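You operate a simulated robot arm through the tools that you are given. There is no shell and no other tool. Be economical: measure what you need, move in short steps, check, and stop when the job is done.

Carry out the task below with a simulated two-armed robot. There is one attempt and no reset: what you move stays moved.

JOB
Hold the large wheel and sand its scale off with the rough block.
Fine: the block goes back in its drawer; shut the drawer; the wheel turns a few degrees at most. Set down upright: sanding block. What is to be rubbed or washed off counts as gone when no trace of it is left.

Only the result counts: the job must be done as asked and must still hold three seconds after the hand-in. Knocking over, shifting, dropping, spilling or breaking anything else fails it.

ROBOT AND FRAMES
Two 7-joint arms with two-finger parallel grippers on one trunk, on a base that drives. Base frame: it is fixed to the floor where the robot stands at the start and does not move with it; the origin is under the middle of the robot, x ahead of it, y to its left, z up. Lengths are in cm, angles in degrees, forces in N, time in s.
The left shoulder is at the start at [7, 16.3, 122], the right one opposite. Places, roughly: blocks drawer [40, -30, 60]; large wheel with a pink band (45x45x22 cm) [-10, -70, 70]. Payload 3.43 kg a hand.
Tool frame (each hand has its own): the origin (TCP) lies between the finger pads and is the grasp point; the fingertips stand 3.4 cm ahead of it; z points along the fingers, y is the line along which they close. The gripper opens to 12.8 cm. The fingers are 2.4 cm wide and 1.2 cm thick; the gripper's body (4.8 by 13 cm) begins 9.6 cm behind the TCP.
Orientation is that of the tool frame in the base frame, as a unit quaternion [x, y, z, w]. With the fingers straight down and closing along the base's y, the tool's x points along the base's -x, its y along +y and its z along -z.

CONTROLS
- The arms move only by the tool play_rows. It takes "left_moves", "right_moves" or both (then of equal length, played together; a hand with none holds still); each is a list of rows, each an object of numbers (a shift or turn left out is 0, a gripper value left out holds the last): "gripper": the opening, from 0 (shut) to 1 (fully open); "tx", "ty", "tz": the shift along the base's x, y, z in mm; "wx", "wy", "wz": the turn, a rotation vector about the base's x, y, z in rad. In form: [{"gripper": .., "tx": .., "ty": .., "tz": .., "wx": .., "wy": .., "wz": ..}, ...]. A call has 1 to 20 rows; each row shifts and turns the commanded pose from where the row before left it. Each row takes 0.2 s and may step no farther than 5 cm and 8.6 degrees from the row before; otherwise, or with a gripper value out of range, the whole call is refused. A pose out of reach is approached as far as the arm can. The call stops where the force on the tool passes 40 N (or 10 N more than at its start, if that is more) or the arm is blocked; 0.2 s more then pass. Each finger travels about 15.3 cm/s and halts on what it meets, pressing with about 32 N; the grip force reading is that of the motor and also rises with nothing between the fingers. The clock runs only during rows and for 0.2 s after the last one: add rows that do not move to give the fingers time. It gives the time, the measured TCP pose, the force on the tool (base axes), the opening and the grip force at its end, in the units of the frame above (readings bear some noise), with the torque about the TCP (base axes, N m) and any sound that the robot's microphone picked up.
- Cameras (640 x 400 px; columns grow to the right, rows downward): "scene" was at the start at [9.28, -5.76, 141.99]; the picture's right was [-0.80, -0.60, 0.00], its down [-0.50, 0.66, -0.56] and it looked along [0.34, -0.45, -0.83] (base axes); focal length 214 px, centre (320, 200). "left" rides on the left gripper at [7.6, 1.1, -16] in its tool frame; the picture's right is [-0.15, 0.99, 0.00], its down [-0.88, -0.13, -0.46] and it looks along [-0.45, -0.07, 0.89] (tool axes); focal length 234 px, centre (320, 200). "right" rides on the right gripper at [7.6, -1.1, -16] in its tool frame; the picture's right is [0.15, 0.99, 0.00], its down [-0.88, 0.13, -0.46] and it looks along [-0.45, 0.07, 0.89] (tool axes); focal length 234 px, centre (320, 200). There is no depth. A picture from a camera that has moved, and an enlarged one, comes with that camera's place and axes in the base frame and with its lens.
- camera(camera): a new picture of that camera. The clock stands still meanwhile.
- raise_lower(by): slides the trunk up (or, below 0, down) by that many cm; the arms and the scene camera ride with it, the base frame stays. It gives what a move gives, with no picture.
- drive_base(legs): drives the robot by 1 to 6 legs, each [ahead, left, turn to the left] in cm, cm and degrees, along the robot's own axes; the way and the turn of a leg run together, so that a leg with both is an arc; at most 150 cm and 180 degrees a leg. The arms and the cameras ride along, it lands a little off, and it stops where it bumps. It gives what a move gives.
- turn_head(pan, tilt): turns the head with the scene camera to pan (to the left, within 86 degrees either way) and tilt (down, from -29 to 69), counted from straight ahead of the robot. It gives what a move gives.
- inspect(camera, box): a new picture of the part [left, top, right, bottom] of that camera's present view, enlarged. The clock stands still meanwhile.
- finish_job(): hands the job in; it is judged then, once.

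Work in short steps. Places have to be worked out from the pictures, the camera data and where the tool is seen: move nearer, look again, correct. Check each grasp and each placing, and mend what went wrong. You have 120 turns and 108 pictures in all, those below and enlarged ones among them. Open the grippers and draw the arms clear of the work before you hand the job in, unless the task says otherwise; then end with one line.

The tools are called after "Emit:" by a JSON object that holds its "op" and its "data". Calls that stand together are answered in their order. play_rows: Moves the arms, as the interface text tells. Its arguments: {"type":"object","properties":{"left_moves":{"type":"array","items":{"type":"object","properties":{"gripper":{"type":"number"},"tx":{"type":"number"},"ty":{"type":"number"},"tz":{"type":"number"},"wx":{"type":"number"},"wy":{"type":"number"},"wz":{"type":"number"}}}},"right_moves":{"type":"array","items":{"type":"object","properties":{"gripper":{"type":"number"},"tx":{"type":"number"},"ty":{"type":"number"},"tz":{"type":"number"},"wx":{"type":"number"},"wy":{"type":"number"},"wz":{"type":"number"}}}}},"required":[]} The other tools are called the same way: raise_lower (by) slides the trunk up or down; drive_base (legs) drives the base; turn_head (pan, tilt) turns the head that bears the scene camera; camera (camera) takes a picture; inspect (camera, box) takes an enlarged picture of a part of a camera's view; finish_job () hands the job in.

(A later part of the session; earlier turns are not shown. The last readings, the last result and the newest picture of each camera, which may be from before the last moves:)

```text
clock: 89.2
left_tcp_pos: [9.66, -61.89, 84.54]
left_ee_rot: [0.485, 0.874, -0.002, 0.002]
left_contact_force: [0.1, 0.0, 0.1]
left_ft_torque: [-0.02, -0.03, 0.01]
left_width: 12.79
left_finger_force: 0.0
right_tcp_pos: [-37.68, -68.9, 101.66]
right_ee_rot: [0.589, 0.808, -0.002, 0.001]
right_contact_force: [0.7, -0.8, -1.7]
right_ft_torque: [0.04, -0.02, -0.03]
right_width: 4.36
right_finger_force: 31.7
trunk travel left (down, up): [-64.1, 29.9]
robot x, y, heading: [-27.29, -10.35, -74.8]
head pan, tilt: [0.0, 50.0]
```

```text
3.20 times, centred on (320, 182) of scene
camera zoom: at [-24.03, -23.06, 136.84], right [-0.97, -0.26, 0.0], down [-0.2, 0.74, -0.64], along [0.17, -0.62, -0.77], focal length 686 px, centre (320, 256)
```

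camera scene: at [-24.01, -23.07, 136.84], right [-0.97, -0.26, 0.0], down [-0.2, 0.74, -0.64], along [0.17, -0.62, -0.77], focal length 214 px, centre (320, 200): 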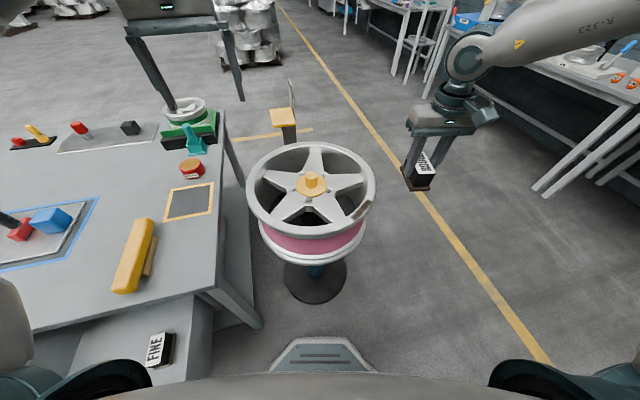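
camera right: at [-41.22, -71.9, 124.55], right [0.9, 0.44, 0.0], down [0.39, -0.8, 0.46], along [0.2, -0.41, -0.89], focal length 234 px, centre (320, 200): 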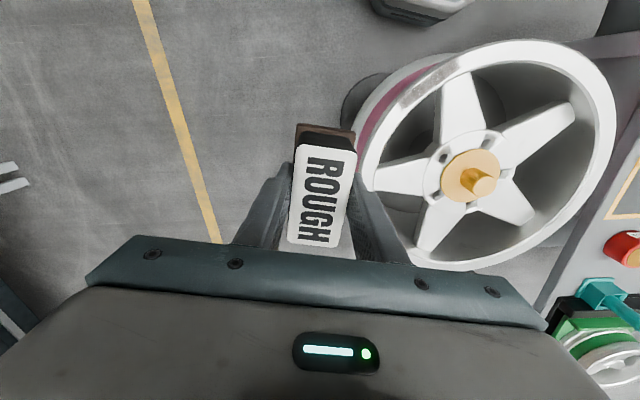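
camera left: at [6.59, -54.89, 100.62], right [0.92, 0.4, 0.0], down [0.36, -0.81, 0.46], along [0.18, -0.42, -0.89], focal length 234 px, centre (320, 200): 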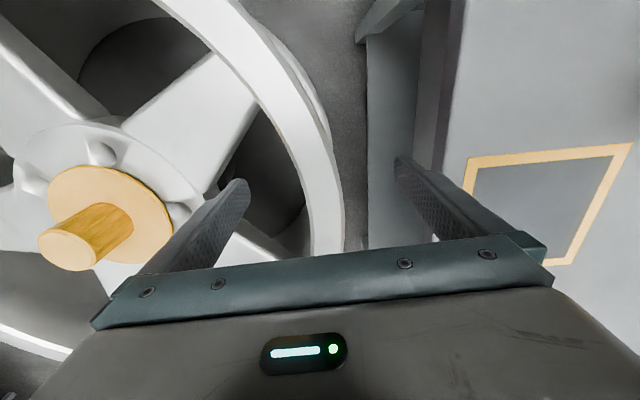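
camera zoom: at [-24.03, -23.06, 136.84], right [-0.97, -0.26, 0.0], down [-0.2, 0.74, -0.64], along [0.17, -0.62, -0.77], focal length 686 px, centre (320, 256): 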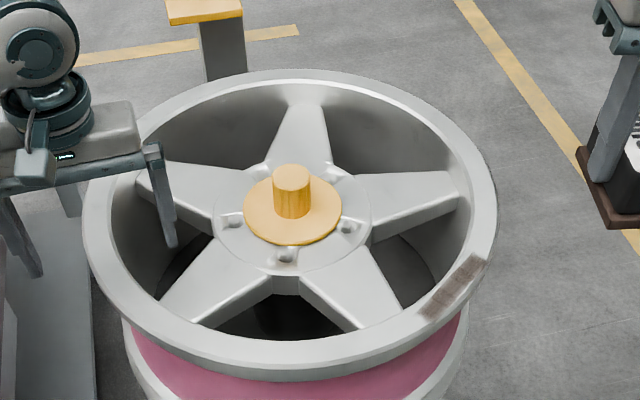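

Aligned with the rim. Lowering 1.5 cm more and closing on the rim.

Emit:
{"op": "play_rows", "data": {"left_moves": [{"tz": -15}, {}, {"gripper": 0.5}, {"gripper": 0.3}, {"gripper": 0.0}, {"gripper": 0.0}, {}]}}

Emit:
{"op": "camera", "data": {"camera": "left"}}

Emit:
{"op": "inspect", "data": {"camera": "scene", "box": [220, 120, 420, 245]}}

```text
clock: 90.8
left_tcp_pos: [9.7, -61.97, 83.04]
left_ee_rot: [0.484, 0.875, -0.003, 0.002]
left_contact_force: [-5.9, -9.0, -0.7]
left_ft_torque: [0.32, -0.43, 0.9]
left_width: 3.4
left_finger_force: 32.0
right_tcp_pos: [-37.81, -68.97, 101.45]
right_ee_rot: [0.589, 0.808, -0.002, 0.0]
right_contact_force: [0.4, -0.3, -1.1]
right_ft_torque: [0.04, 0.0, 0.0]
right_width: 4.37
right_finger_force: 32.1
trunk travel left (down, up): [-64.1, 29.9]
robot x, y, heading: [-27.35, -10.85, -74.8]
head pan, tilt: [0.0, 50.0]
```

```text
45 pictures are left
camera left: at [6.6, -55.01, 99.14], right [0.92, 0.4, 0.0], down [0.36, -0.81, 0.46], along [0.18, -0.42, -0.89], focal length 234 px, centre (320, 200)
```

left: 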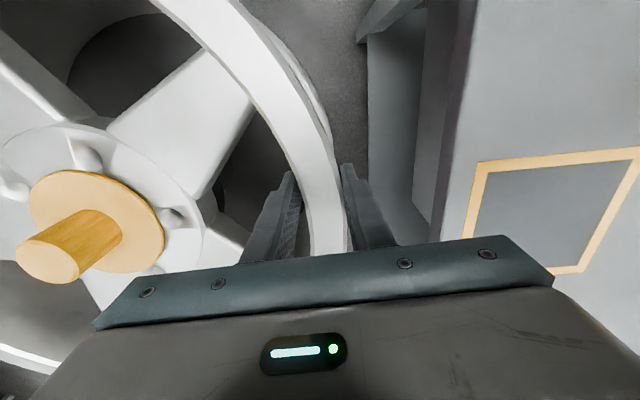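

```text
3.20 times, centred on (320, 182) of scene
camera zoom: at [-24.09, -23.23, 136.82], right [-0.97, -0.26, 0.0], down [-0.2, 0.74, -0.64], along [0.17, -0.62, -0.77], focal length 686 px, centre (320, 256)
```

zoom: 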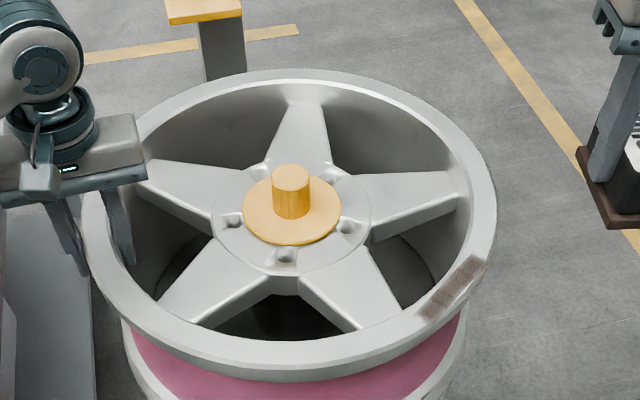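

Rim held (3.4 cm). Now bring the block above the patch, turning it so its long side lies along the rim (~65°).

Emit:
{"op": "play_rows", "data": {"right_moves": [{"tx": 20, "ty": 7, "tz": -3, "wz": -0.125}, {"tx": 20, "ty": 7, "tz": -3, "wz": -0.125}, {"tx": 20, "ty": 7, "tz": -3, "wz": -0.125}, {"tx": 20, "ty": 7, "tz": -3, "wz": -0.125}, {"tx": 20, "ty": 7, "tz": -3, "wz": -0.125}, {"tx": 20, "ty": 7, "tz": -3, "wz": -0.125}, {}]}}

Emit:
{"op": "camera", "data": {"camera": "right"}}

Emit:
{"op": "inspect", "data": {"camera": "scene", "box": [220, 120, 420, 245]}}

```text
clock: 92.4
left_tcp_pos: [9.7, -62.04, 83.03]
left_ee_rot: [0.485, 0.875, -0.001, 0.003]
left_contact_force: [-8.9, -12.8, 0.0]
left_ft_torque: [0.24, -0.28, 1.01]
left_width: 3.41
left_finger_force: 31.4
right_tcp_pos: [-26.91, -64.89, 99.84]
right_ee_rot: [0.845, 0.535, 0.0, -0.001]
right_contact_force: [-0.4, -0.7, -1.5]
right_ft_torque: [-0.01, 0.02, -0.02]
right_width: 4.35
right_finger_force: 32.2
right hand out of reach, approached as far as the arm can: row 6
trunk travel left (down, up): [-64.1, 29.9]
robot x, y, heading: [-27.16, -10.77, -75.0]
head pan, tilt: [0.0, 50.0]
```

```text
43 pictures are left
camera right: at [-24.66, -57.53, 115.86], right [0.96, -0.29, 0.0], down [-0.26, -0.85, 0.46], along [-0.13, -0.44, -0.89], focal length 234 px, centre (320, 200)
```

right: 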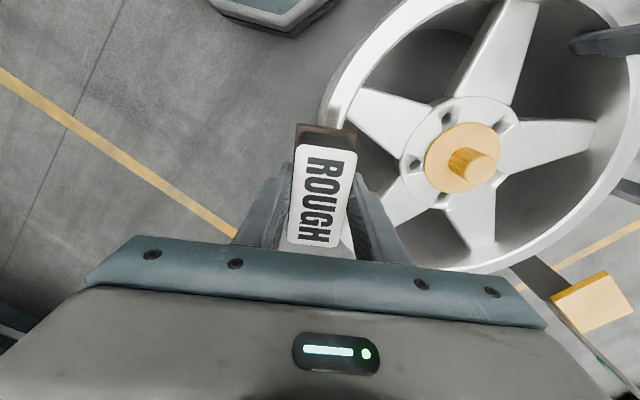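

```text
3.20 times, centred on (320, 182) of scene
camera zoom: at [-24.12, -23.26, 136.82], right [-0.97, -0.26, 0.0], down [-0.2, 0.74, -0.64], along [0.17, -0.62, -0.77], focal length 686 px, centre (320, 256)
```

zoom: 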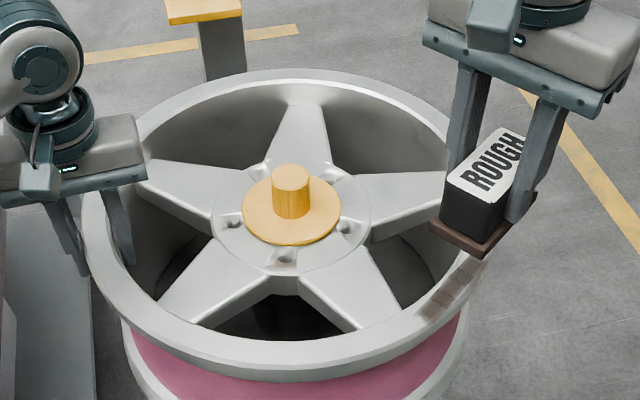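

The right arm can't get low enough here with the trunk this high. I'll release the rim, raise the left hand 17 cm, swing the block clear, lower the trunk 17 cm, and re-grip at the same place.

Emit:
{"op": "play_rows", "data": {"left_moves": [{"gripper": 0.6}, {"gripper": 1}, {"gripper": 1}, {"tz": 45}, {"tz": 45}, {"tz": 45}, {"tz": 35}, {}], "right_moves": [{}, {}, {"tx": -30, "ty": 13, "tz": 15}, {"tx": -30, "ty": 13, "tz": 20}, {"tx": -30, "ty": 13, "tz": 20}, {"tz": 20}, {}, {}]}}

Emit:
{"op": "raise_lower", "data": {"by": -17}}

Emit:
{"op": "camera", "data": {"camera": "left"}}

```text
clock: 94.2
left_tcp_pos: [9.96, -62.18, 100.09]
left_ee_rot: [0.484, 0.875, -0.002, 0.002]
left_contact_force: [0.0, -0.4, -0.1]
left_ft_torque: [-0.01, 0.03, 0.01]
left_width: 12.79
left_finger_force: 0.1
right_tcp_pos: [-35.76, -60.83, 107.32]
right_ee_rot: [0.844, 0.537, -0.002, -0.001]
right_contact_force: [0.1, -0.7, -1.3]
right_ft_torque: [0.0, -0.03, 0.01]
right_width: 4.37
right_finger_force: 32.1
trunk travel left (down, up): [-64.1, 29.9]
robot x, y, heading: [-27.31, -10.39, -75.0]
head pan, tilt: [0.0, 50.0]
```

```text
clock: 96.2
left_tcp_pos: [9.93, -62.08, 83.02]
left_ee_rot: [0.485, 0.874, -0.003, 0.001]
left_contact_force: [0.1, -0.5, 0.2]
left_ft_torque: [0.0, 0.02, 0.02]
left_width: 12.81
left_finger_force: 0.0
right_tcp_pos: [-35.56, -60.82, 90.44]
right_ee_rot: [0.844, 0.536, -0.001, -0.001]
right_contact_force: [-0.8, -0.1, -1.2]
right_ft_torque: [0.01, -0.03, -0.01]
right_width: 4.34
right_finger_force: 32.3
trunk travel left (down, up): [-47.1, 46.9]
robot x, y, heading: [-27.39, -11.01, -75.0]
head pan, tilt: [0.0, 50.0]
```

```text
41 pictures are left
camera left: at [6.73, -54.98, 99.16], right [0.92, 0.4, 0.0], down [0.36, -0.81, 0.46], along [0.18, -0.42, -0.89], focal length 234 px, centre (320, 200)
```

left: 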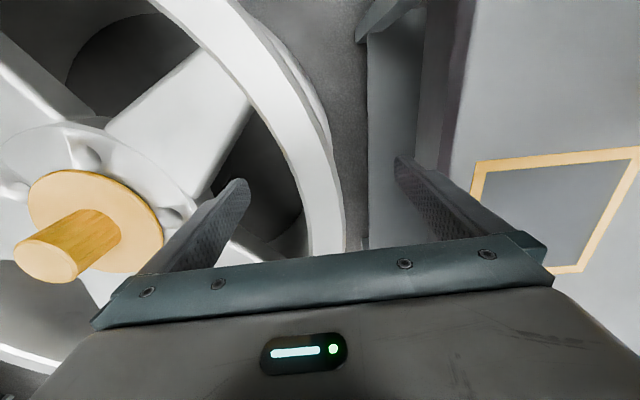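

Same place as before. Re-gripping the rim, and bringing the block over the patch at z≈94.

Emit:
{"op": "play_rows", "data": {"left_moves": [{"gripper": 0.5}, {"gripper": 0.3}, {"gripper": 0}, {"gripper": 0}, {}, {}, {}], "right_moves": [{}, {"tz": 40}, {"tx": 25, "ty": -10}, {"tx": 25, "ty": -10}, {"tx": 25, "ty": -10}, {"tx": 23, "ty": -9}, {}]}}

Emit:
{"op": "camera", "data": {"camera": "right"}}

Emit:
{"op": "camera", "data": {"camera": "scene"}}

```text
clock: 97.8
left_tcp_pos: [9.86, -62.04, 83.03]
left_ee_rot: [0.485, 0.875, -0.001, 0.003]
left_contact_force: [-3.8, -7.6, 3.5]
left_ft_torque: [0.41, -0.66, 0.71]
left_width: 3.41
left_finger_force: 32.3
right_tcp_pos: [-26.66, -64.34, 94.36]
right_ee_rot: [0.845, 0.535, -0.002, -0.001]
right_contact_force: [-0.7, -0.6, -2.1]
right_ft_torque: [-0.01, 0.0, -0.01]
right_width: 4.38
right_finger_force: 32.1
right hand out of reach, approached as far as the arm can: row 6
trunk travel left (down, up): [-47.1, 46.9]
robot x, y, heading: [-27.45, -10.66, -74.8]
head pan, tilt: [0.0, 50.0]
```

```text
40 pictures are left
camera right: at [-24.5, -57.06, 110.33], right [0.96, -0.29, 0.0], down [-0.26, -0.85, 0.46], along [-0.13, -0.44, -0.89], focal length 234 px, centre (320, 200)
```

right: 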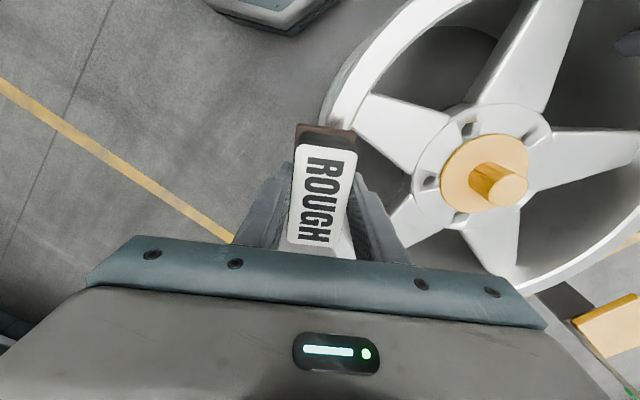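

```text
39 pictures are left
camera scene: at [-24.08, -23.16, 119.83], right [-0.97, -0.26, 0.0], down [-0.2, 0.74, -0.64], along [0.17, -0.62, -0.77], focal length 214 px, centre (320, 200)
```

scene: 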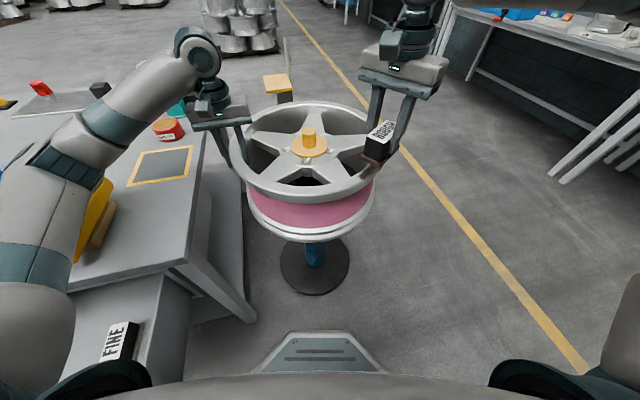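

The wrist roll limits again; I'll turn the block back 25° toward the natural yaw (strokes will cover the patch anyway), then centre over the patch and descend slowly to contact.

Emit:
{"op": "play_rows", "data": {"right_moves": [{"wz": 0.11}, {"wz": 0.11}, {"wz": 0.11}, {"wz": 0.11}, {"tx": 9, "ty": -4}, {"tz": -15}, {"tz": -10}, {"tz": -5}, {"tz": -5}, {"tz": -5}]}}

Emit:
{"op": "inspect", "data": {"camera": "scene", "box": [240, 60, 464, 200]}}

```text
clock: 100.0
left_tcp_pos: [9.87, -62.12, 83.02]
left_ee_rot: [0.485, 0.875, -0.001, 0.002]
left_contact_force: [-5.9, -8.4, 1.2]
left_ft_torque: [0.45, -0.08, 0.7]
left_width: 3.37
left_finger_force: 32.3
right_tcp_pos: [-26.75, -64.51, 90.29]
right_ee_rot: [0.707, 0.707, -0.002, 0.0]
right_contact_force: [-0.4, 0.2, -0.9]
right_ft_torque: [0.03, -0.01, 0.01]
right_width: 4.33
right_finger_force: 32.1
right hand out of reach, approached as far as the arm can: row 5
trunk travel left (down, up): [-47.1, 46.9]
robot x, y, heading: [-27.34, -10.47, -75.0]
head pan, tilt: [0.0, 50.0]
```

```text
2.86 times, centred on (352, 130) of scene
camera zoom: at [-24.09, -23.16, 119.83], right [-0.97, -0.26, 0.0], down [-0.2, 0.74, -0.64], along [0.17, -0.62, -0.77], focal length 613 px, centre (229, 400)
```

zoom: 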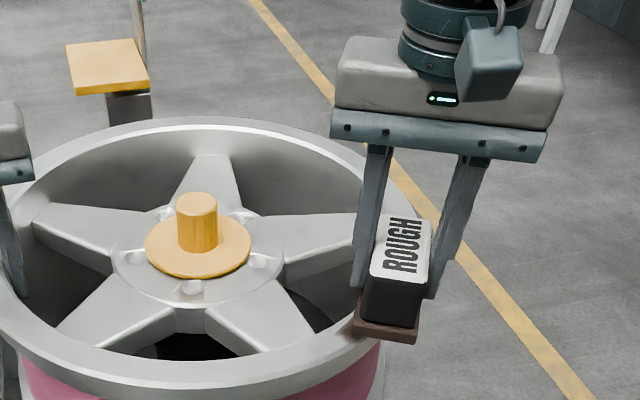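

The right arm can't move further inward from this stance. I'll lift both hands, shift the base 6 cm left, and re-grip the rim.

Emit:
{"op": "play_rows", "data": {"left_moves": [{"gripper": 0.6}, {"gripper": 1}, {"gripper": 1}, {"tz": 45}, {"tz": 45}, {"tz": 20}, {}], "right_moves": [{"tz": 40}, {"tz": 40}, {"tz": 20}, {}, {}, {}, {}]}}

Emit:
{"op": "drive_base", "data": {"legs": [[0, 6, 0]]}}

```text
clock: 101.6
left_tcp_pos: [9.84, -62.31, 94.02]
left_ee_rot: [0.484, 0.875, -0.002, 0.001]
left_contact_force: [-0.4, -0.1, 0.0]
left_ft_torque: [0.02, -0.01, 0.03]
left_width: 12.8
left_finger_force: 0.0
right_tcp_pos: [-27.3, -64.34, 100.48]
right_ee_rot: [0.706, 0.708, -0.003, 0.0]
right_contact_force: [-0.5, -0.2, -2.2]
right_ft_torque: [-0.03, -0.01, 0.01]
right_width: 4.34
right_finger_force: 31.9
right hand out of reach, approached as far as the arm can: row 2, 3
trunk travel left (down, up): [-47.1, 46.9]
robot x, y, heading: [-27.59, -10.88, -75.2]
head pan, tilt: [0.0, 50.0]
```

```text
clock: 102.5
left_tcp_pos: [15.6, -60.73, 93.93]
left_ee_rot: [0.483, 0.875, -0.002, 0.001]
left_contact_force: [0.1, 1.0, 0.3]
left_ft_torque: [0.01, 0.04, 0.01]
left_width: 12.81
left_finger_force: 0.1
right_tcp_pos: [-21.48, -62.79, 100.42]
right_ee_rot: [0.706, 0.708, -0.003, -0.001]
right_contact_force: [-0.6, -0.6, -1.0]
right_ft_torque: [0.0, 0.05, 0.02]
right_width: 4.35
right_finger_force: 32.6
trunk travel left (down, up): [-47.1, 46.9]
robot x, y, heading: [-21.78, -9.54, -74.8]
head pan, tilt: [0.0, 50.0]
```

Re-placing the left hand on the rim and closing; moving the block above the patch.

Emit:
{"op": "play_rows", "data": {"left_moves": [{"tx": -28, "ty": -7}, {"tx": -29, "ty": -7}, {"tz": -35}, {"tz": -35}, {"tz": -39}, {}, {"gripper": 0.5}, {"gripper": 0.3}, {"gripper": 0}, {"gripper": 0}, {}], "right_moves": [{"tx": -22, "ty": -10}, {"tx": -21, "ty": -9}, {"tz": -25}, {"tz": -25}, {"tz": -20}, {}, {}, {}, {}, {}, {}]}}

Emit:
{"op": "camera", "data": {"camera": "left"}}

Emit:
{"op": "inspect", "data": {"camera": "scene", "box": [240, 60, 464, 200]}}

```text
clock: 104.9
left_tcp_pos: [10.0, -62.25, 82.99]
left_ee_rot: [0.483, 0.875, -0.001, 0.002]
left_contact_force: [2.7, -3.2, 0.8]
left_ft_torque: [0.41, -0.5, 0.97]
left_width: 3.34
left_finger_force: 32.0
right_tcp_pos: [-25.87, -64.92, 93.47]
right_ee_rot: [0.707, 0.708, -0.002, -0.001]
right_contact_force: [-0.2, -0.7, -0.2]
right_ft_torque: [-0.02, 0.02, -0.02]
right_width: 4.35
right_finger_force: 32.3
trunk travel left (down, up): [-47.1, 46.9]
robot x, y, heading: [-20.87, -9.02, -75.0]
head pan, tilt: [0.0, 50.0]
```

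```text
37 pictures are left
camera left: at [6.75, -55.2, 99.08], right [0.92, 0.4, 0.0], down [0.36, -0.81, 0.46], along [0.19, -0.42, -0.89], focal length 234 px, centre (320, 200)
```

left: 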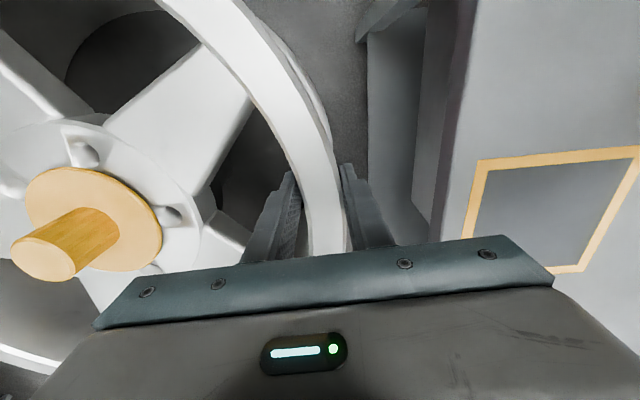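

```text
2.86 times, centred on (352, 130) of scene
camera zoom: at [-18.23, -21.6, 119.83], right [-0.97, -0.26, 0.0], down [-0.2, 0.74, -0.64], along [0.17, -0.62, -0.77], focal length 613 px, centre (229, 400)
```

zoom: 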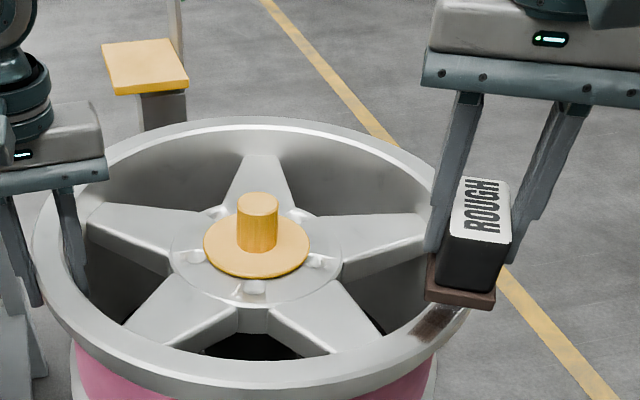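

Rim held again and the hand is free over the patch. Descending gently to find contact.

Emit:
{"op": "play_rows", "data": {"right_moves": [{"tz": -15}, {"tz": -10}, {"tz": -5}, {"tz": -3}, {"tz": -3}]}}

```text
clock: 106.1
left_tcp_pos: [9.78, -62.23, 83.1]
left_ee_rot: [0.483, 0.876, -0.002, 0.002]
left_contact_force: [4.1, -4.2, -0.3]
left_ft_torque: [0.04, -0.91, 1.31]
left_width: 3.32
left_finger_force: 31.7
right_tcp_pos: [-25.84, -64.89, 89.92]
right_ee_rot: [0.707, 0.708, -0.002, -0.001]
right_contact_force: [-0.8, -0.1, -0.7]
right_ft_torque: [0.0, -0.01, 0.02]
right_width: 4.38
right_finger_force: 32.1
trunk travel left (down, up): [-47.1, 46.9]
robot x, y, heading: [-21.48, -9.06, -75.0]
head pan, tilt: [0.0, 50.0]
```

No contact yet at z=89.9; continuing in 3 mm steps.

Emit:
{"op": "play_rows", "data": {"right_moves": [{"tz": -3}, {"tz": -3}, {"tz": -3}, {"tz": -2}]}}

```text
clock: 106.9
left_tcp_pos: [9.89, -62.3, 83.06]
left_ee_rot: [0.481, 0.877, -0.002, 0.004]
left_contact_force: [0.2, -3.9, 3.3]
left_ft_torque: [1.0, 0.11, 0.96]
left_width: 3.33
left_finger_force: 31.9
right_tcp_pos: [-25.82, -64.89, 89.42]
right_ee_rot: [0.706, 0.708, -0.004, 0.003]
right_contact_force: [0.0, 1.5, 7.9]
right_ft_torque: [0.51, -0.12, 0.0]
right_width: 4.39
right_finger_force: 31.7
trunk travel left (down, up): [-47.1, 46.9]
robot x, y, heading: [-21.29, -9.2, -74.9]
head pan, tilt: [0.0, 50.0]
stopped in row 3 (right hand): the force on the tool passed its limit (the readings are from after the stop); the commanded pose is now the measured one
```

Contact at TCP z≈89.4 (8 N). Pressing 1 mm more and rubbing along the rim with ±3 cm strokes.

Emit:
{"op": "play_rows", "data": {"right_moves": [{"tz": -1}, {"tx": 6.3, "ty": 13.6}, {"tx": 6.3, "ty": 13.6}, {"tx": -6.3, "ty": -13.6}, {"tx": -6.3, "ty": -13.6}, {"tx": -6.3, "ty": -13.6}, {"tx": -6.3, "ty": -13.6}, {"tx": 6.3, "ty": 13.6}, {"tx": 6.3, "ty": 13.6}, {"tx": 6.3, "ty": 13.6}, {"tx": 6.3, "ty": 13.6}, {"tx": -6.3, "ty": -13.6}, {"tx": -6.3, "ty": -13.6}]}}

```text
clock: 109.2
left_tcp_pos: [9.92, -62.41, 83.11]
left_ee_rot: [0.48, 0.877, -0.003, 0.004]
left_contact_force: [1.5, -8.4, 2.5]
left_ft_torque: [0.77, -0.17, 1.33]
left_width: 3.26
left_finger_force: 32.2
right_tcp_pos: [-25.25, -63.62, 89.45]
right_ee_rot: [0.708, 0.706, -0.007, 0.005]
right_contact_force: [0.5, -1.5, 8.3]
right_ft_torque: [0.31, -0.21, -0.01]
right_width: 4.35
right_finger_force: 31.9
trunk travel left (down, up): [-47.1, 46.9]
robot x, y, heading: [-21.49, -9.33, -75.2]
head pan, tilt: [0.0, 50.0]
stopped in row 11 (right hand): the force on the tool passed its limit (the readings are from after the stop); the commanded pose is now the measured one
```

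Let me lift and view the effect before continuing.

Emit:
{"op": "play_rows", "data": {"right_moves": [{"tz": 30}, {"tx": -35, "ty": 0, "tz": 20}, {"tx": -40, "ty": 0}]}}

Emit:
{"op": "inspect", "data": {"camera": "scene", "box": [320, 110, 448, 190]}}

```text
clock: 110.0
left_tcp_pos: [9.97, -62.27, 82.96]
left_ee_rot: [0.482, 0.876, -0.001, 0.005]
left_contact_force: [0.9, -4.8, 3.9]
left_ft_torque: [0.07, -1.06, 1.08]
left_width: 3.31
left_finger_force: 32.0
right_tcp_pos: [-32.95, -63.75, 94.32]
right_ee_rot: [0.707, 0.707, -0.005, 0.004]
right_contact_force: [0.3, -0.1, -1.7]
right_ft_torque: [0.0, -0.03, 0.02]
right_width: 4.36
right_finger_force: 31.9
trunk travel left (down, up): [-47.1, 46.9]
robot x, y, heading: [-21.48, -9.07, -75.1]
head pan, tilt: [0.0, 50.0]
```

```text
5.00 times, centred on (384, 150) of scene
camera zoom: at [-18.33, -21.61, 119.83], right [-0.97, -0.26, 0.0], down [-0.2, 0.74, -0.64], along [0.17, -0.62, -0.77], focal length 1072 px, centre (0, 450)
```

zoom: 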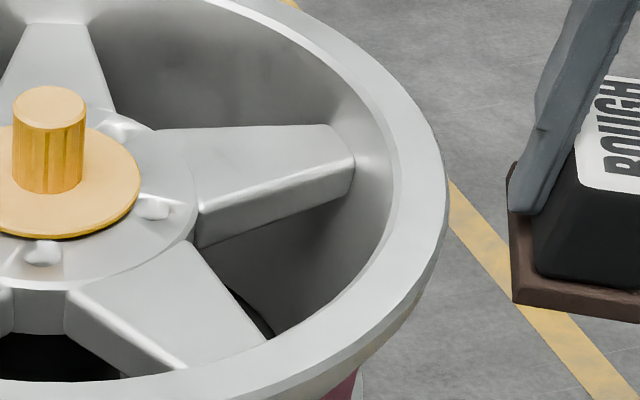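

The patch appears gone. Double-checking from the right camera and a whole-wheel view.

Emit:
{"op": "camera", "data": {"camera": "right"}}

Emit:
{"op": "inspect", "data": {"camera": "scene", "box": [224, 90, 448, 230]}}

```text
34 pictures are left
camera right: at [-34.06, -55.93, 110.36], right [0.99, 0.15, 0.0], down [0.13, -0.87, 0.47], along [0.06, -0.46, -0.88], focal length 234 px, centre (320, 200)
```

right: 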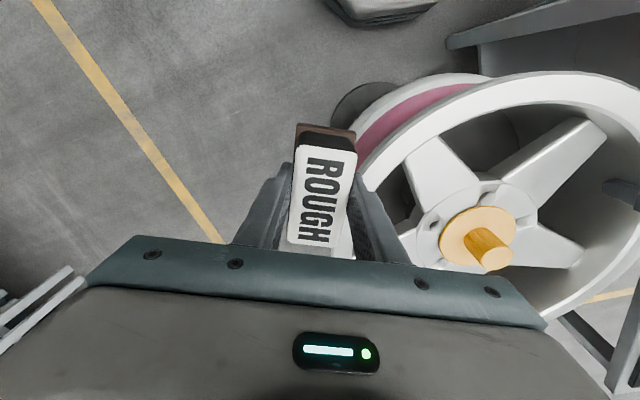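

```text
2.86 times, centred on (336, 160) of scene
camera zoom: at [-18.33, -21.61, 119.83], right [-0.97, -0.26, 0.0], down [-0.2, 0.74, -0.64], along [0.17, -0.62, -0.77], focal length 613 px, centre (274, 314)
```

zoom: 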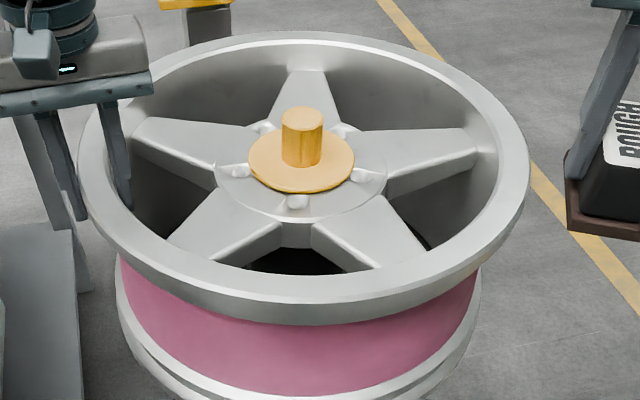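

There's a faint warm tint on the rim's outer side at lower right; zooming to see whether it's scale or reflection.

Emit:
{"op": "inspect", "data": {"camera": "scene", "box": [368, 150, 432, 190]}}

Emit:
{"op": "inspect", "data": {"camera": "right", "box": [340, 60, 500, 160]}}

```text
10.00 times, centred on (400, 170) of scene
camera zoom: at [-18.33, -21.61, 119.83], right [-0.97, -0.26, 0.0], down [-0.2, 0.74, -0.64], along [0.17, -0.62, -0.77], focal length 2145 px, centre (-480, 500)
```

zoom: 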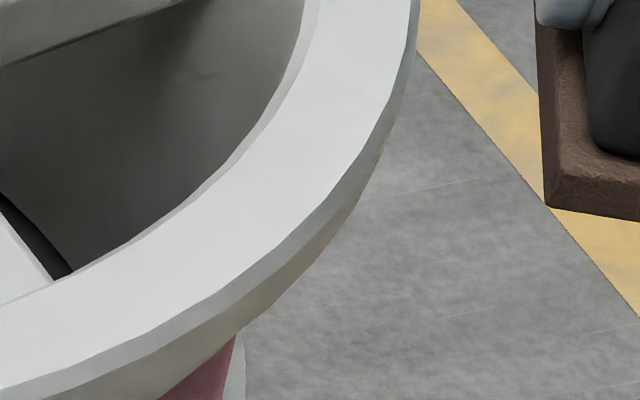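

```text
4.00 times, centred on (420, 110) of right
camera zoom: at [-34.06, -55.93, 110.36], right [0.99, 0.15, 0.0], down [0.13, -0.87, 0.47], along [0.06, -0.46, -0.88], focal length 937 px, centre (-80, 560)
```

zoom: 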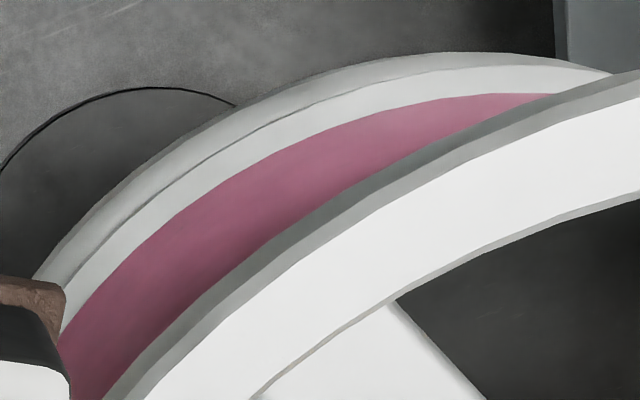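

The top face is clean; the tint is a smooth floor-line reflection. As insurance, one more light pass a bit wider than the patch.

Emit:
{"op": "play_rows", "data": {"right_moves": [{"tx": 36, "ty": -5}, {"tx": 36, "ty": -6}, {"tz": -30}, {"tz": -15}, {"tz": -5}, {"tx": 5, "ty": 11}, {"tx": 5, "ty": 11}, {"tx": 5, "ty": 11}, {"tx": -9, "ty": 4}, {"tx": -5, "ty": -11}, {"tx": -5, "ty": -11}, {"tx": -5, "ty": -11}, {"tx": -5, "ty": -11}, {"tx": -5, "ty": -11}, {"tx": -5, "ty": -11}, {"tx": 12, "ty": -5}, {"tx": 5, "ty": 11}, {"tx": 5, "ty": 11}, {"tx": 5, "ty": 11}]}}

```text
clock: 114.0
left_tcp_pos: [10.02, -62.36, 83.09]
left_ee_rot: [0.482, 0.876, -0.002, 0.004]
left_contact_force: [5.4, -7.0, -0.7]
left_ft_torque: [0.15, -0.41, 0.48]
left_width: 3.29
left_finger_force: 32.2
right_tcp_pos: [-25.1, -64.91, 89.44]
right_ee_rot: [0.708, 0.706, -0.007, 0.005]
right_contact_force: [-2.6, -6.2, 15.8]
right_ft_torque: [0.36, -0.14, -0.01]
right_width: 4.35
right_finger_force: 31.8
trunk travel left (down, up): [-47.1, 46.9]
robot x, y, heading: [-21.57, -9.39, -74.9]
head pan, tilt: [0.0, 50.0]
```

Second pass done smoothly. Lifting the block away, releasing the rim and raising the left hand; then checking the rim.

Emit:
{"op": "play_rows", "data": {"right_moves": [{"tz": 30}, {"tz": 30, "tx": -30}, {"tx": -40}, {"tx": -30}, {}, {}, {}, {}], "left_moves": [{}, {}, {"gripper": 0.6}, {"gripper": 1}, {"gripper": 1}, {"tz": 40}, {"tz": 45}, {"tz": 45}]}}

Emit:
{"op": "inspect", "data": {"camera": "scene", "box": [224, 90, 448, 230]}}

Emit:
{"op": "inspect", "data": {"camera": "right", "box": [320, 50, 640, 250]}}

```text
clock: 115.8
left_tcp_pos: [10.01, -62.17, 96.01]
left_ee_rot: [0.481, 0.877, -0.001, 0.004]
left_contact_force: [-0.1, -0.3, 1.1]
left_ft_torque: [-0.03, -0.02, 0.01]
left_width: 12.8
left_finger_force: 0.1
right_tcp_pos: [-35.53, -64.78, 95.64]
right_ee_rot: [0.707, 0.707, -0.006, 0.005]
right_contact_force: [-0.2, -0.8, -0.7]
right_ft_torque: [-0.03, 0.0, -0.03]
right_width: 4.38
right_finger_force: 31.4
trunk travel left (down, up): [-47.1, 46.9]
robot x, y, heading: [-21.13, -9.18, -75.1]
head pan, tilt: [0.0, 50.0]
```

```text
2.86 times, centred on (336, 160) of scene
camera zoom: at [-18.38, -21.54, 119.84], right [-0.97, -0.26, 0.0], down [-0.2, 0.74, -0.64], along [0.17, -0.62, -0.77], focal length 613 px, centre (274, 314)
```

zoom: 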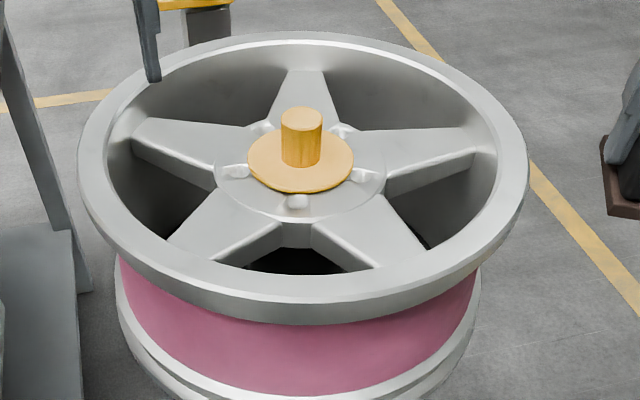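

```text
2.00 times, centred on (480, 150) of right
camera zoom: at [-36.59, -56.89, 111.48], right [0.99, 0.14, 0.0], down [0.13, -0.87, 0.47], along [0.06, -0.46, -0.88], focal length 468 px, centre (0, 300)
```

zoom: 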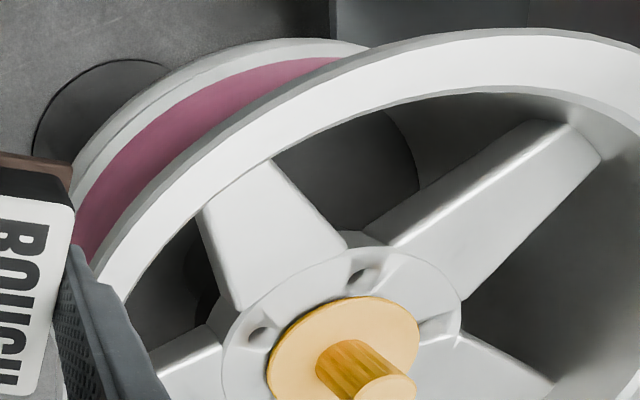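

Rim is spotless and the wheel hasn't turned. Raising the trunk and left hand, then driving back to the drawer by the same detour.

Emit:
{"op": "raise_lower", "data": {"by": 25}}

Emit:
{"op": "play_rows", "data": {"left_moves": [{"tz": 45, "ty": 15}, {"tz": 45, "ty": 15}, {"tz": 45, "ty": 15}, {"tz": 45, "ty": 15}, {"tz": 45, "ty": 15}, {"tz": 45, "ty": 15}, {"tz": 45, "ty": 15}, {"tz": 45, "ty": 15}], "right_moves": [{"wz": 0.06}, {"wz": 0.06}, {"wz": 0.06}, {"wz": 0.06}, {"wz": 0.06}, {}, {}, {}]}}

Emit:
{"op": "drive_base", "data": {"legs": [[0, 0, 12.5], [-52, 17.3, 0], [17.3, 64.3, 0]]}}

Emit:
{"op": "turn_head", "data": {"pan": -15, "tilt": 52}}

Emit:
{"op": "camera", "data": {"camera": "scene"}}

```text
clock: 118.4
left_tcp_pos: [10.14, -62.21, 120.92]
left_ee_rot: [0.483, 0.876, -0.002, 0.004]
left_contact_force: [-0.1, 0.2, -0.2]
left_ft_torque: [0.01, -0.03, 0.01]
left_width: 12.8
left_finger_force: 0.1
right_tcp_pos: [-35.34, -64.75, 120.51]
right_ee_rot: [0.707, 0.707, -0.007, 0.004]
right_contact_force: [0.8, 0.0, -1.0]
right_ft_torque: [-0.01, -0.03, 0.0]
right_width: 4.36
right_finger_force: 32.6
trunk travel left (down, up): [-72.1, 21.9]
robot x, y, heading: [-21.79, -9.4, -75.0]
head pan, tilt: [0.0, 50.0]
```

```text
clock: 120.2
left_tcp_pos: [9.44, -49.89, 157.31]
left_ee_rot: [0.483, 0.875, -0.003, 0.006]
left_contact_force: [0.2, 0.2, 0.5]
left_ft_torque: [-0.06, -0.09, -0.01]
left_width: 12.78
left_finger_force: 0.0
right_tcp_pos: [-35.71, -64.5, 120.5]
right_ee_rot: [0.594, 0.805, -0.004, 0.006]
right_contact_force: [-0.7, 0.2, -0.2]
right_ft_torque: [-0.05, -0.05, -0.01]
right_width: 4.36
right_finger_force: 31.7
trunk travel left (down, up): [-72.1, 21.9]
robot x, y, heading: [-21.31, -9.4, -75.0]
head pan, tilt: [0.0, 50.0]
```

```text
clock: 127.4
left_tcp_pos: [73.97, 25.82, 157.02]
left_ee_rot: [0.386, 0.922, -0.002, 0.004]
left_contact_force: [0.4, 1.1, -0.7]
left_ft_torque: [-0.02, -0.02, 0.0]
left_width: 12.8
left_finger_force: 0.0
right_tcp_pos: [32.68, 1.81, 120.57]
right_ee_rot: [0.505, 0.863, -0.005, 0.006]
right_contact_force: [-0.1, 0.1, -0.9]
right_ft_torque: [-0.01, 0.02, 0.0]
right_width: 4.34
right_finger_force: 31.9
trunk travel left (down, up): [-72.1, 21.9]
robot x, y, heading: [34.48, 58.71, -62.5]
head pan, tilt: [0.0, 50.0]
```

```text
clock: 128.2
left_tcp_pos: [74.09, 25.67, 157.08]
left_ee_rot: [0.387, 0.922, -0.002, 0.003]
left_contact_force: [1.0, 0.1, -0.4]
left_ft_torque: [-0.04, 0.02, 0.01]
left_width: 12.78
left_finger_force: 0.1
right_tcp_pos: [32.75, 1.92, 120.52]
right_ee_rot: [0.505, 0.863, -0.005, 0.004]
right_contact_force: [0.6, -0.1, -1.1]
right_ft_torque: [-0.01, 0.03, 0.0]
right_width: 4.38
right_finger_force: 31.4
trunk travel left (down, up): [-72.1, 21.9]
robot x, y, heading: [34.51, 58.9, -62.8]
head pan, tilt: [-15.0, 52.0]
```

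```text
28 pictures are left
camera scene: at [38.42, 47.22, 144.57], right [-0.98, -0.21, 0.0], down [-0.17, 0.77, -0.62], along [0.13, -0.6, -0.79], focal length 214 px, centre (320, 200)
```

scene: 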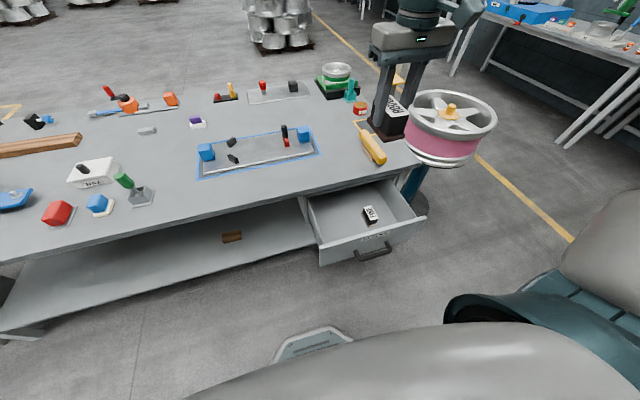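

Moving the block above its old spot (39.35,-9.2) and down to z≈94.5, the same arm pose as when it was lifted out.

Emit:
{"op": "play_rows", "data": {"right_moves": [{"tx": 22, "ty": -37, "wz": 0.014}, {"tx": 22, "ty": -37}, {"tx": 22, "ty": -37}, {"tz": -45}, {"tz": -45}, {"tz": -45}, {"tz": -45}, {"tz": -45}, {"tz": -35}, {}]}}

Emit:
{"op": "camera", "data": {"camera": "right"}}

```text
clock: 130.4
left_tcp_pos: [73.93, 25.75, 157.06]
left_ee_rot: [0.387, 0.922, -0.001, 0.004]
left_contact_force: [0.0, 0.5, -0.6]
left_ft_torque: [-0.01, -0.02, -0.01]
left_width: 12.77
left_finger_force: 0.0
right_tcp_pos: [39.53, -9.18, 94.39]
right_ee_rot: [0.499, 0.866, -0.005, 0.006]
right_contact_force: [-0.5, -0.4, -1.6]
right_ft_torque: [-0.03, -0.01, -0.01]
right_width: 4.33
right_finger_force: 31.7
trunk travel left (down, up): [-72.1, 21.9]
robot x, y, heading: [34.37, 58.76, -62.6]
head pan, tilt: [-15.0, 52.0]
```

```text
27 pictures are left
camera right: at [34.6, -2.95, 110.38], right [0.78, 0.62, 0.0], down [0.55, -0.69, 0.47], along [0.29, -0.37, -0.88], focal length 234 px, centre (320, 200)
```

right: 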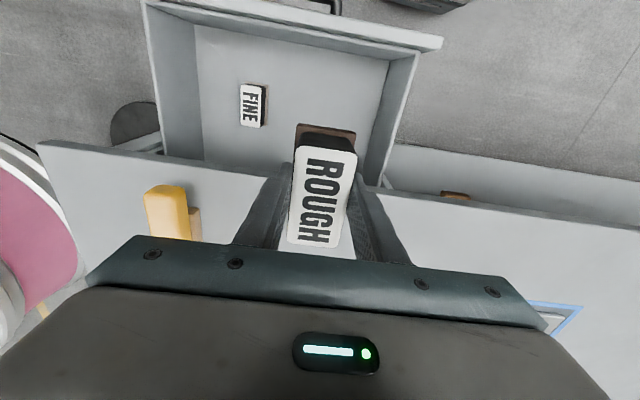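

View matches the lift-out view. Lowering the trunk 37.3 cm toward the drawer floor.

Emit:
{"op": "raise_lower", "data": {"by": -37.3}}

Emit:
{"op": "play_rows", "data": {"right_moves": [{"tz": -2}, {"tz": -2}, {"tz": -2}]}}

```text
clock: 134.0
left_tcp_pos: [73.98, 25.66, 119.68]
left_ee_rot: [0.386, 0.922, -0.002, 0.004]
left_contact_force: [0.2, 0.9, 0.0]
left_ft_torque: [0.01, 0.03, -0.03]
left_width: 12.84
left_finger_force: 0.0
right_tcp_pos: [39.48, -9.16, 57.17]
right_ee_rot: [0.499, 0.867, -0.005, 0.007]
right_contact_force: [-0.1, -0.9, -1.8]
right_ft_torque: [0.0, 0.0, 0.0]
right_width: 4.36
right_finger_force: 31.5
trunk travel left (down, up): [-34.8, 59.2]
robot x, y, heading: [34.63, 59.23, -63.1]
head pan, tilt: [-15.0, 52.0]
```

```text
clock: 134.8
left_tcp_pos: [74.0, 25.79, 119.61]
left_ee_rot: [0.387, 0.922, -0.002, 0.004]
left_contact_force: [-0.1, 0.0, -0.1]
left_ft_torque: [-0.01, 0.0, 0.0]
left_width: 12.78
left_finger_force: 0.0
right_tcp_pos: [39.36, -9.22, 56.65]
right_ee_rot: [0.5, 0.866, -0.005, 0.006]
right_contact_force: [-0.2, -0.1, -1.0]
right_ft_torque: [0.01, 0.02, -0.01]
right_width: 4.33
right_finger_force: 32.1
trunk travel left (down, up): [-34.8, 59.2]
robot x, y, heading: [34.28, 59.01, -62.8]
head pan, tilt: [-15.0, 52.0]
```

Not touching yet; a few more millimetres.

Emit:
{"op": "play_rows", "data": {"right_moves": [{"tz": -1.5}, {"tz": -1.5}, {"tz": -1}]}}

```text
clock: 135.6
left_tcp_pos: [74.06, 25.91, 119.77]
left_ee_rot: [0.387, 0.922, -0.002, 0.004]
left_contact_force: [0.1, 0.0, -0.5]
left_ft_torque: [0.02, -0.02, -0.05]
left_width: 12.81
left_finger_force: 0.0
right_tcp_pos: [39.23, -9.1, 56.5]
right_ee_rot: [0.499, 0.866, -0.005, 0.009]
right_contact_force: [1.9, -0.4, 6.3]
right_ft_torque: [0.26, 0.04, -0.02]
right_width: 4.34
right_finger_force: 32.2
right hand out of reach, approached as far as the arm can: row 1
trunk travel left (down, up): [-34.8, 59.2]
robot x, y, heading: [34.37, 58.84, -62.8]
head pan, tilt: [-15.0, 52.0]
```

Contact with the drawer floor (6 N). Opening partially, then raising via the trunk.

Emit:
{"op": "play_rows", "data": {"right_moves": [{"gripper": 0.45}, {"gripper": 0.6}, {"gripper": 0.6}]}}

Emit:
{"op": "raise_lower", "data": {"by": 12}}

Emit:
{"op": "camera", "data": {"camera": "right"}}

```text
clock: 136.4
left_tcp_pos: [74.07, 25.83, 119.75]
left_ee_rot: [0.387, 0.922, -0.002, 0.004]
left_contact_force: [0.5, 0.4, -0.8]
left_ft_torque: [0.0, -0.02, 0.02]
left_width: 12.79
left_finger_force: 0.1
right_tcp_pos: [39.32, -9.22, 56.41]
right_ee_rot: [0.5, 0.866, -0.006, 0.007]
right_contact_force: [0.8, -0.2, -0.5]
right_ft_torque: [-0.01, 0.01, -0.01]
right_width: 7.71
right_finger_force: 0.1
trunk travel left (down, up): [-34.8, 59.2]
robot x, y, heading: [34.56, 59.05, -62.6]
head pan, tilt: [-15.0, 52.0]
```

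```text
clock: 137.9
left_tcp_pos: [74.11, 25.66, 131.78]
left_ee_rot: [0.387, 0.922, -0.002, 0.004]
left_contact_force: [0.6, 0.4, 0.1]
left_ft_torque: [0.0, 0.0, 0.05]
left_width: 12.78
left_finger_force: 0.2
right_tcp_pos: [39.26, -9.23, 68.24]
right_ee_rot: [0.499, 0.866, -0.005, 0.008]
right_contact_force: [1.1, -0.5, -0.6]
right_ft_torque: [0.01, 0.0, 0.02]
right_width: 7.66
right_finger_force: 0.0
trunk travel left (down, up): [-46.8, 47.2]
robot x, y, heading: [34.73, 59.03, -62.9]
head pan, tilt: [-15.0, 52.0]
```

```text
26 pictures are left
camera right: at [34.33, -2.94, 84.35], right [0.78, 0.62, 0.0], down [0.55, -0.69, 0.47], along [0.29, -0.37, -0.88], focal length 234 px, centre (320, 200)
```

right: 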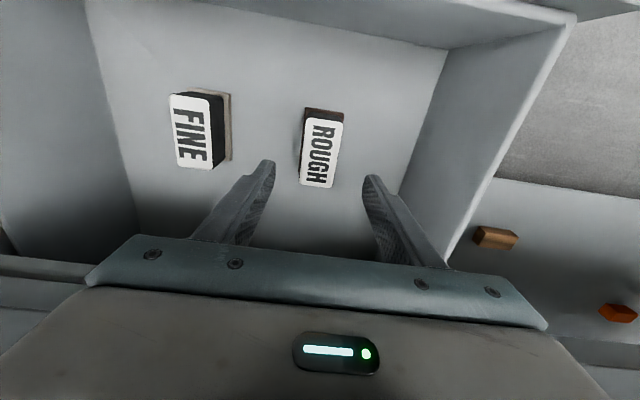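

Block stands upright in its place. Now to close the drawer: raise, back the base off so the hand is outside the handle, fingers shut.

Emit:
{"op": "raise_lower", "data": {"by": 11}}

Emit:
{"op": "drive_base", "data": {"legs": [[-31, -8, 0], [0, 0, 2.6]]}}

Emit:
{"op": "play_rows", "data": {"right_moves": [{"gripper": 0}, {"gripper": 0}, {"gripper": 0}, {"gripper": 0}]}}

Emit:
{"op": "camera", "data": {"camera": "right"}}

Emit:
{"op": "camera", "data": {"camera": "scene"}}

```text
clock: 139.3
left_tcp_pos: [73.98, 25.64, 142.63]
left_ee_rot: [0.386, 0.922, -0.002, 0.003]
left_contact_force: [-0.4, -0.2, -0.3]
left_ft_torque: [0.02, -0.03, 0.0]
left_width: 12.82
left_finger_force: 0.0
right_tcp_pos: [39.27, -9.19, 79.42]
right_ee_rot: [0.499, 0.866, -0.004, 0.008]
right_contact_force: [-0.6, 0.7, -0.2]
right_ft_torque: [-0.01, 0.02, 0.0]
right_width: 7.68
right_finger_force: 0.0
trunk travel left (down, up): [-57.8, 36.2]
robot x, y, heading: [35.11, 59.16, -62.7]
head pan, tilt: [-15.0, 52.0]
```

```text
clock: 141.8
left_tcp_pos: [53.97, 51.31, 142.59]
left_ee_rot: [0.367, 0.93, 0.0, 0.004]
left_contact_force: [-0.5, -0.3, 0.2]
left_ft_torque: [0.02, -0.05, 0.01]
left_width: 12.78
left_finger_force: 0.2
right_tcp_pos: [20.8, 15.22, 79.37]
right_ee_rot: [0.481, 0.877, -0.003, 0.008]
right_contact_force: [-0.2, 0.2, -0.9]
right_ft_torque: [0.02, -0.01, 0.01]
right_width: 7.67
right_finger_force: 0.1
trunk travel left (down, up): [-57.8, 36.2]
robot x, y, heading: [13.23, 83.29, -60.5]
head pan, tilt: [-15.0, 52.0]
```

```text
clock: 142.8
left_tcp_pos: [54.04, 51.46, 142.64]
left_ee_rot: [0.366, 0.93, -0.002, 0.004]
left_contact_force: [-0.3, -0.1, 0.4]
left_ft_torque: [0.01, -0.01, -0.03]
left_width: 12.79
left_finger_force: 0.1
right_tcp_pos: [20.71, 15.07, 79.56]
right_ee_rot: [0.48, 0.877, -0.005, 0.007]
right_contact_force: [0.4, -0.2, 0.0]
right_ft_torque: [-0.01, 0.0, 0.01]
right_width: 0.0
right_finger_force: 31.8
trunk travel left (down, up): [-57.8, 36.2]
robot x, y, heading: [13.3, 83.0, -60.4]
head pan, tilt: [-15.0, 52.0]
```

```text
25 pictures are left
camera right: at [15.53, 21.17, 95.36], right [0.76, 0.65, 0.0], down [0.58, -0.67, 0.47], along [0.31, -0.36, -0.88], focal length 234 px, centre (320, 200)
```

right: 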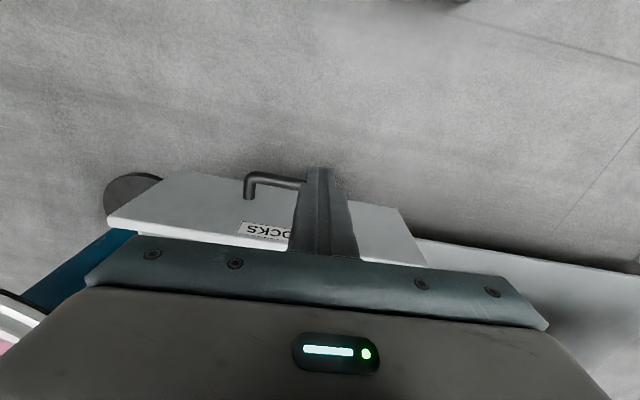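

```text
24 pictures are left
camera scene: at [17.49, 71.43, 130.27], right [-0.97, -0.25, 0.0], down [-0.2, 0.76, -0.62], along [0.15, -0.6, -0.79], focal length 214 px, centre (320, 200)
```

scene: 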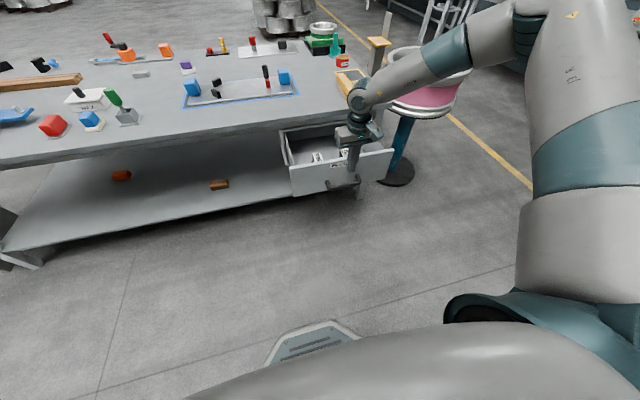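

The hand is ~9 cm outside the bar and 4 cm left of its centre. Shifting right and lowering the trunk so the fingers stand level with the bar.

Emit:
{"op": "play_rows", "data": {"right_moves": [{"tx": -17, "ty": -10}, {"tx": -17, "ty": -10}, {}]}}

Emit:
{"op": "raise_lower", "data": {"by": -22}}

Emit:
{"op": "camera", "data": {"camera": "right"}}

Emit:
{"op": "inspect", "data": {"camera": "scene", "box": [240, 80, 480, 230]}}

```text
clock: 143.6
left_tcp_pos: [54.12, 51.54, 142.65]
left_ee_rot: [0.368, 0.93, -0.002, 0.004]
left_contact_force: [0.5, -0.4, -0.5]
left_ft_torque: [-0.01, 0.02, -0.03]
left_width: 12.8
left_finger_force: 0.1
right_tcp_pos: [17.46, 13.16, 79.64]
right_ee_rot: [0.481, 0.877, -0.005, 0.006]
right_contact_force: [-0.3, -0.4, -0.9]
right_ft_torque: [0.02, 0.02, 0.03]
right_width: 0.0
right_finger_force: 32.0
trunk travel left (down, up): [-57.8, 36.2]
robot x, y, heading: [12.98, 83.18, -60.6]
head pan, tilt: [-15.0, 52.0]
```

```text
clock: 146.0
left_tcp_pos: [54.0, 51.52, 120.76]
left_ee_rot: [0.367, 0.93, -0.002, 0.004]
left_contact_force: [0.6, 0.0, -0.1]
left_ft_torque: [-0.01, -0.02, 0.03]
left_width: 12.79
left_finger_force: 0.1
right_tcp_pos: [17.48, 13.15, 57.62]
right_ee_rot: [0.481, 0.877, -0.005, 0.007]
right_contact_force: [-1.0, 0.1, 0.3]
right_ft_torque: [0.0, 0.01, 0.03]
right_width: 0.0
right_finger_force: 32.4
trunk travel left (down, up): [-35.8, 58.2]
robot x, y, heading: [13.52, 83.29, -60.3]
head pan, tilt: [-15.0, 52.0]
```

```text
23 pictures are left
camera right: at [12.28, 19.18, 73.53], right [0.76, 0.65, 0.0], down [0.58, -0.67, 0.47], along [0.31, -0.36, -0.88], focal length 234 px, centre (320, 200)
```

right: 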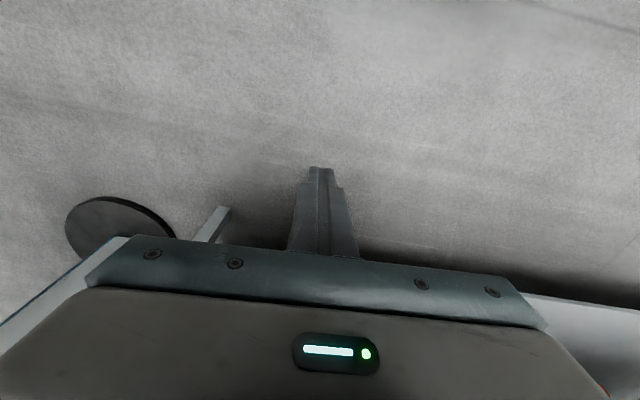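

```text
2.67 times, centred on (360, 155) of scene
camera zoom: at [17.48, 71.47, 108.28], right [-0.97, -0.25, 0.0], down [-0.2, 0.76, -0.62], along [0.15, -0.6, -0.79], focal length 572 px, centre (213, 320)
```

zoom: 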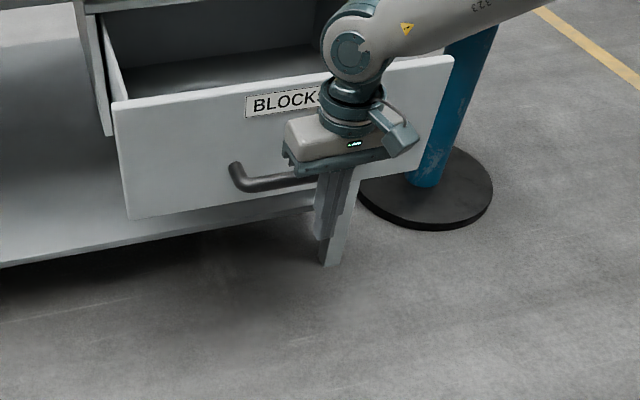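

Fingers stand in front of the bar. Driving ahead 7 cm to near contact, then pushing.

Emit:
{"op": "drive_base", "data": {"legs": [[7, 0, 0]]}}

Emit:
{"op": "inspect", "data": {"camera": "scene", "box": [240, 80, 480, 230]}}

```text
clock: 147.0
left_tcp_pos: [57.48, 45.34, 120.6]
left_ee_rot: [0.366, 0.931, -0.001, 0.004]
left_contact_force: [0.4, -0.4, -0.1]
left_ft_torque: [0.06, 0.03, -0.03]
left_width: 12.81
left_finger_force: 0.1
right_tcp_pos: [20.97, 7.06, 57.49]
right_ee_rot: [0.481, 0.877, -0.003, 0.007]
right_contact_force: [0.6, -0.5, 0.5]
right_ft_torque: [-0.01, 0.02, 0.0]
right_width: 0.03
right_finger_force: 31.8
trunk travel left (down, up): [-35.8, 58.2]
robot x, y, heading: [17.0, 76.85, -60.3]
head pan, tilt: [-15.0, 52.0]
```

```text
2.67 times, centred on (360, 155) of scene
camera zoom: at [21.0, 65.29, 108.25], right [-0.97, -0.25, 0.0], down [-0.2, 0.76, -0.61], along [0.15, -0.59, -0.79], focal length 572 px, centre (213, 320)
```

zoom: 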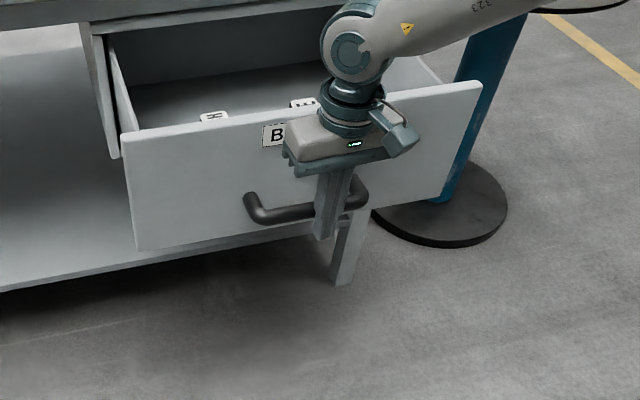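

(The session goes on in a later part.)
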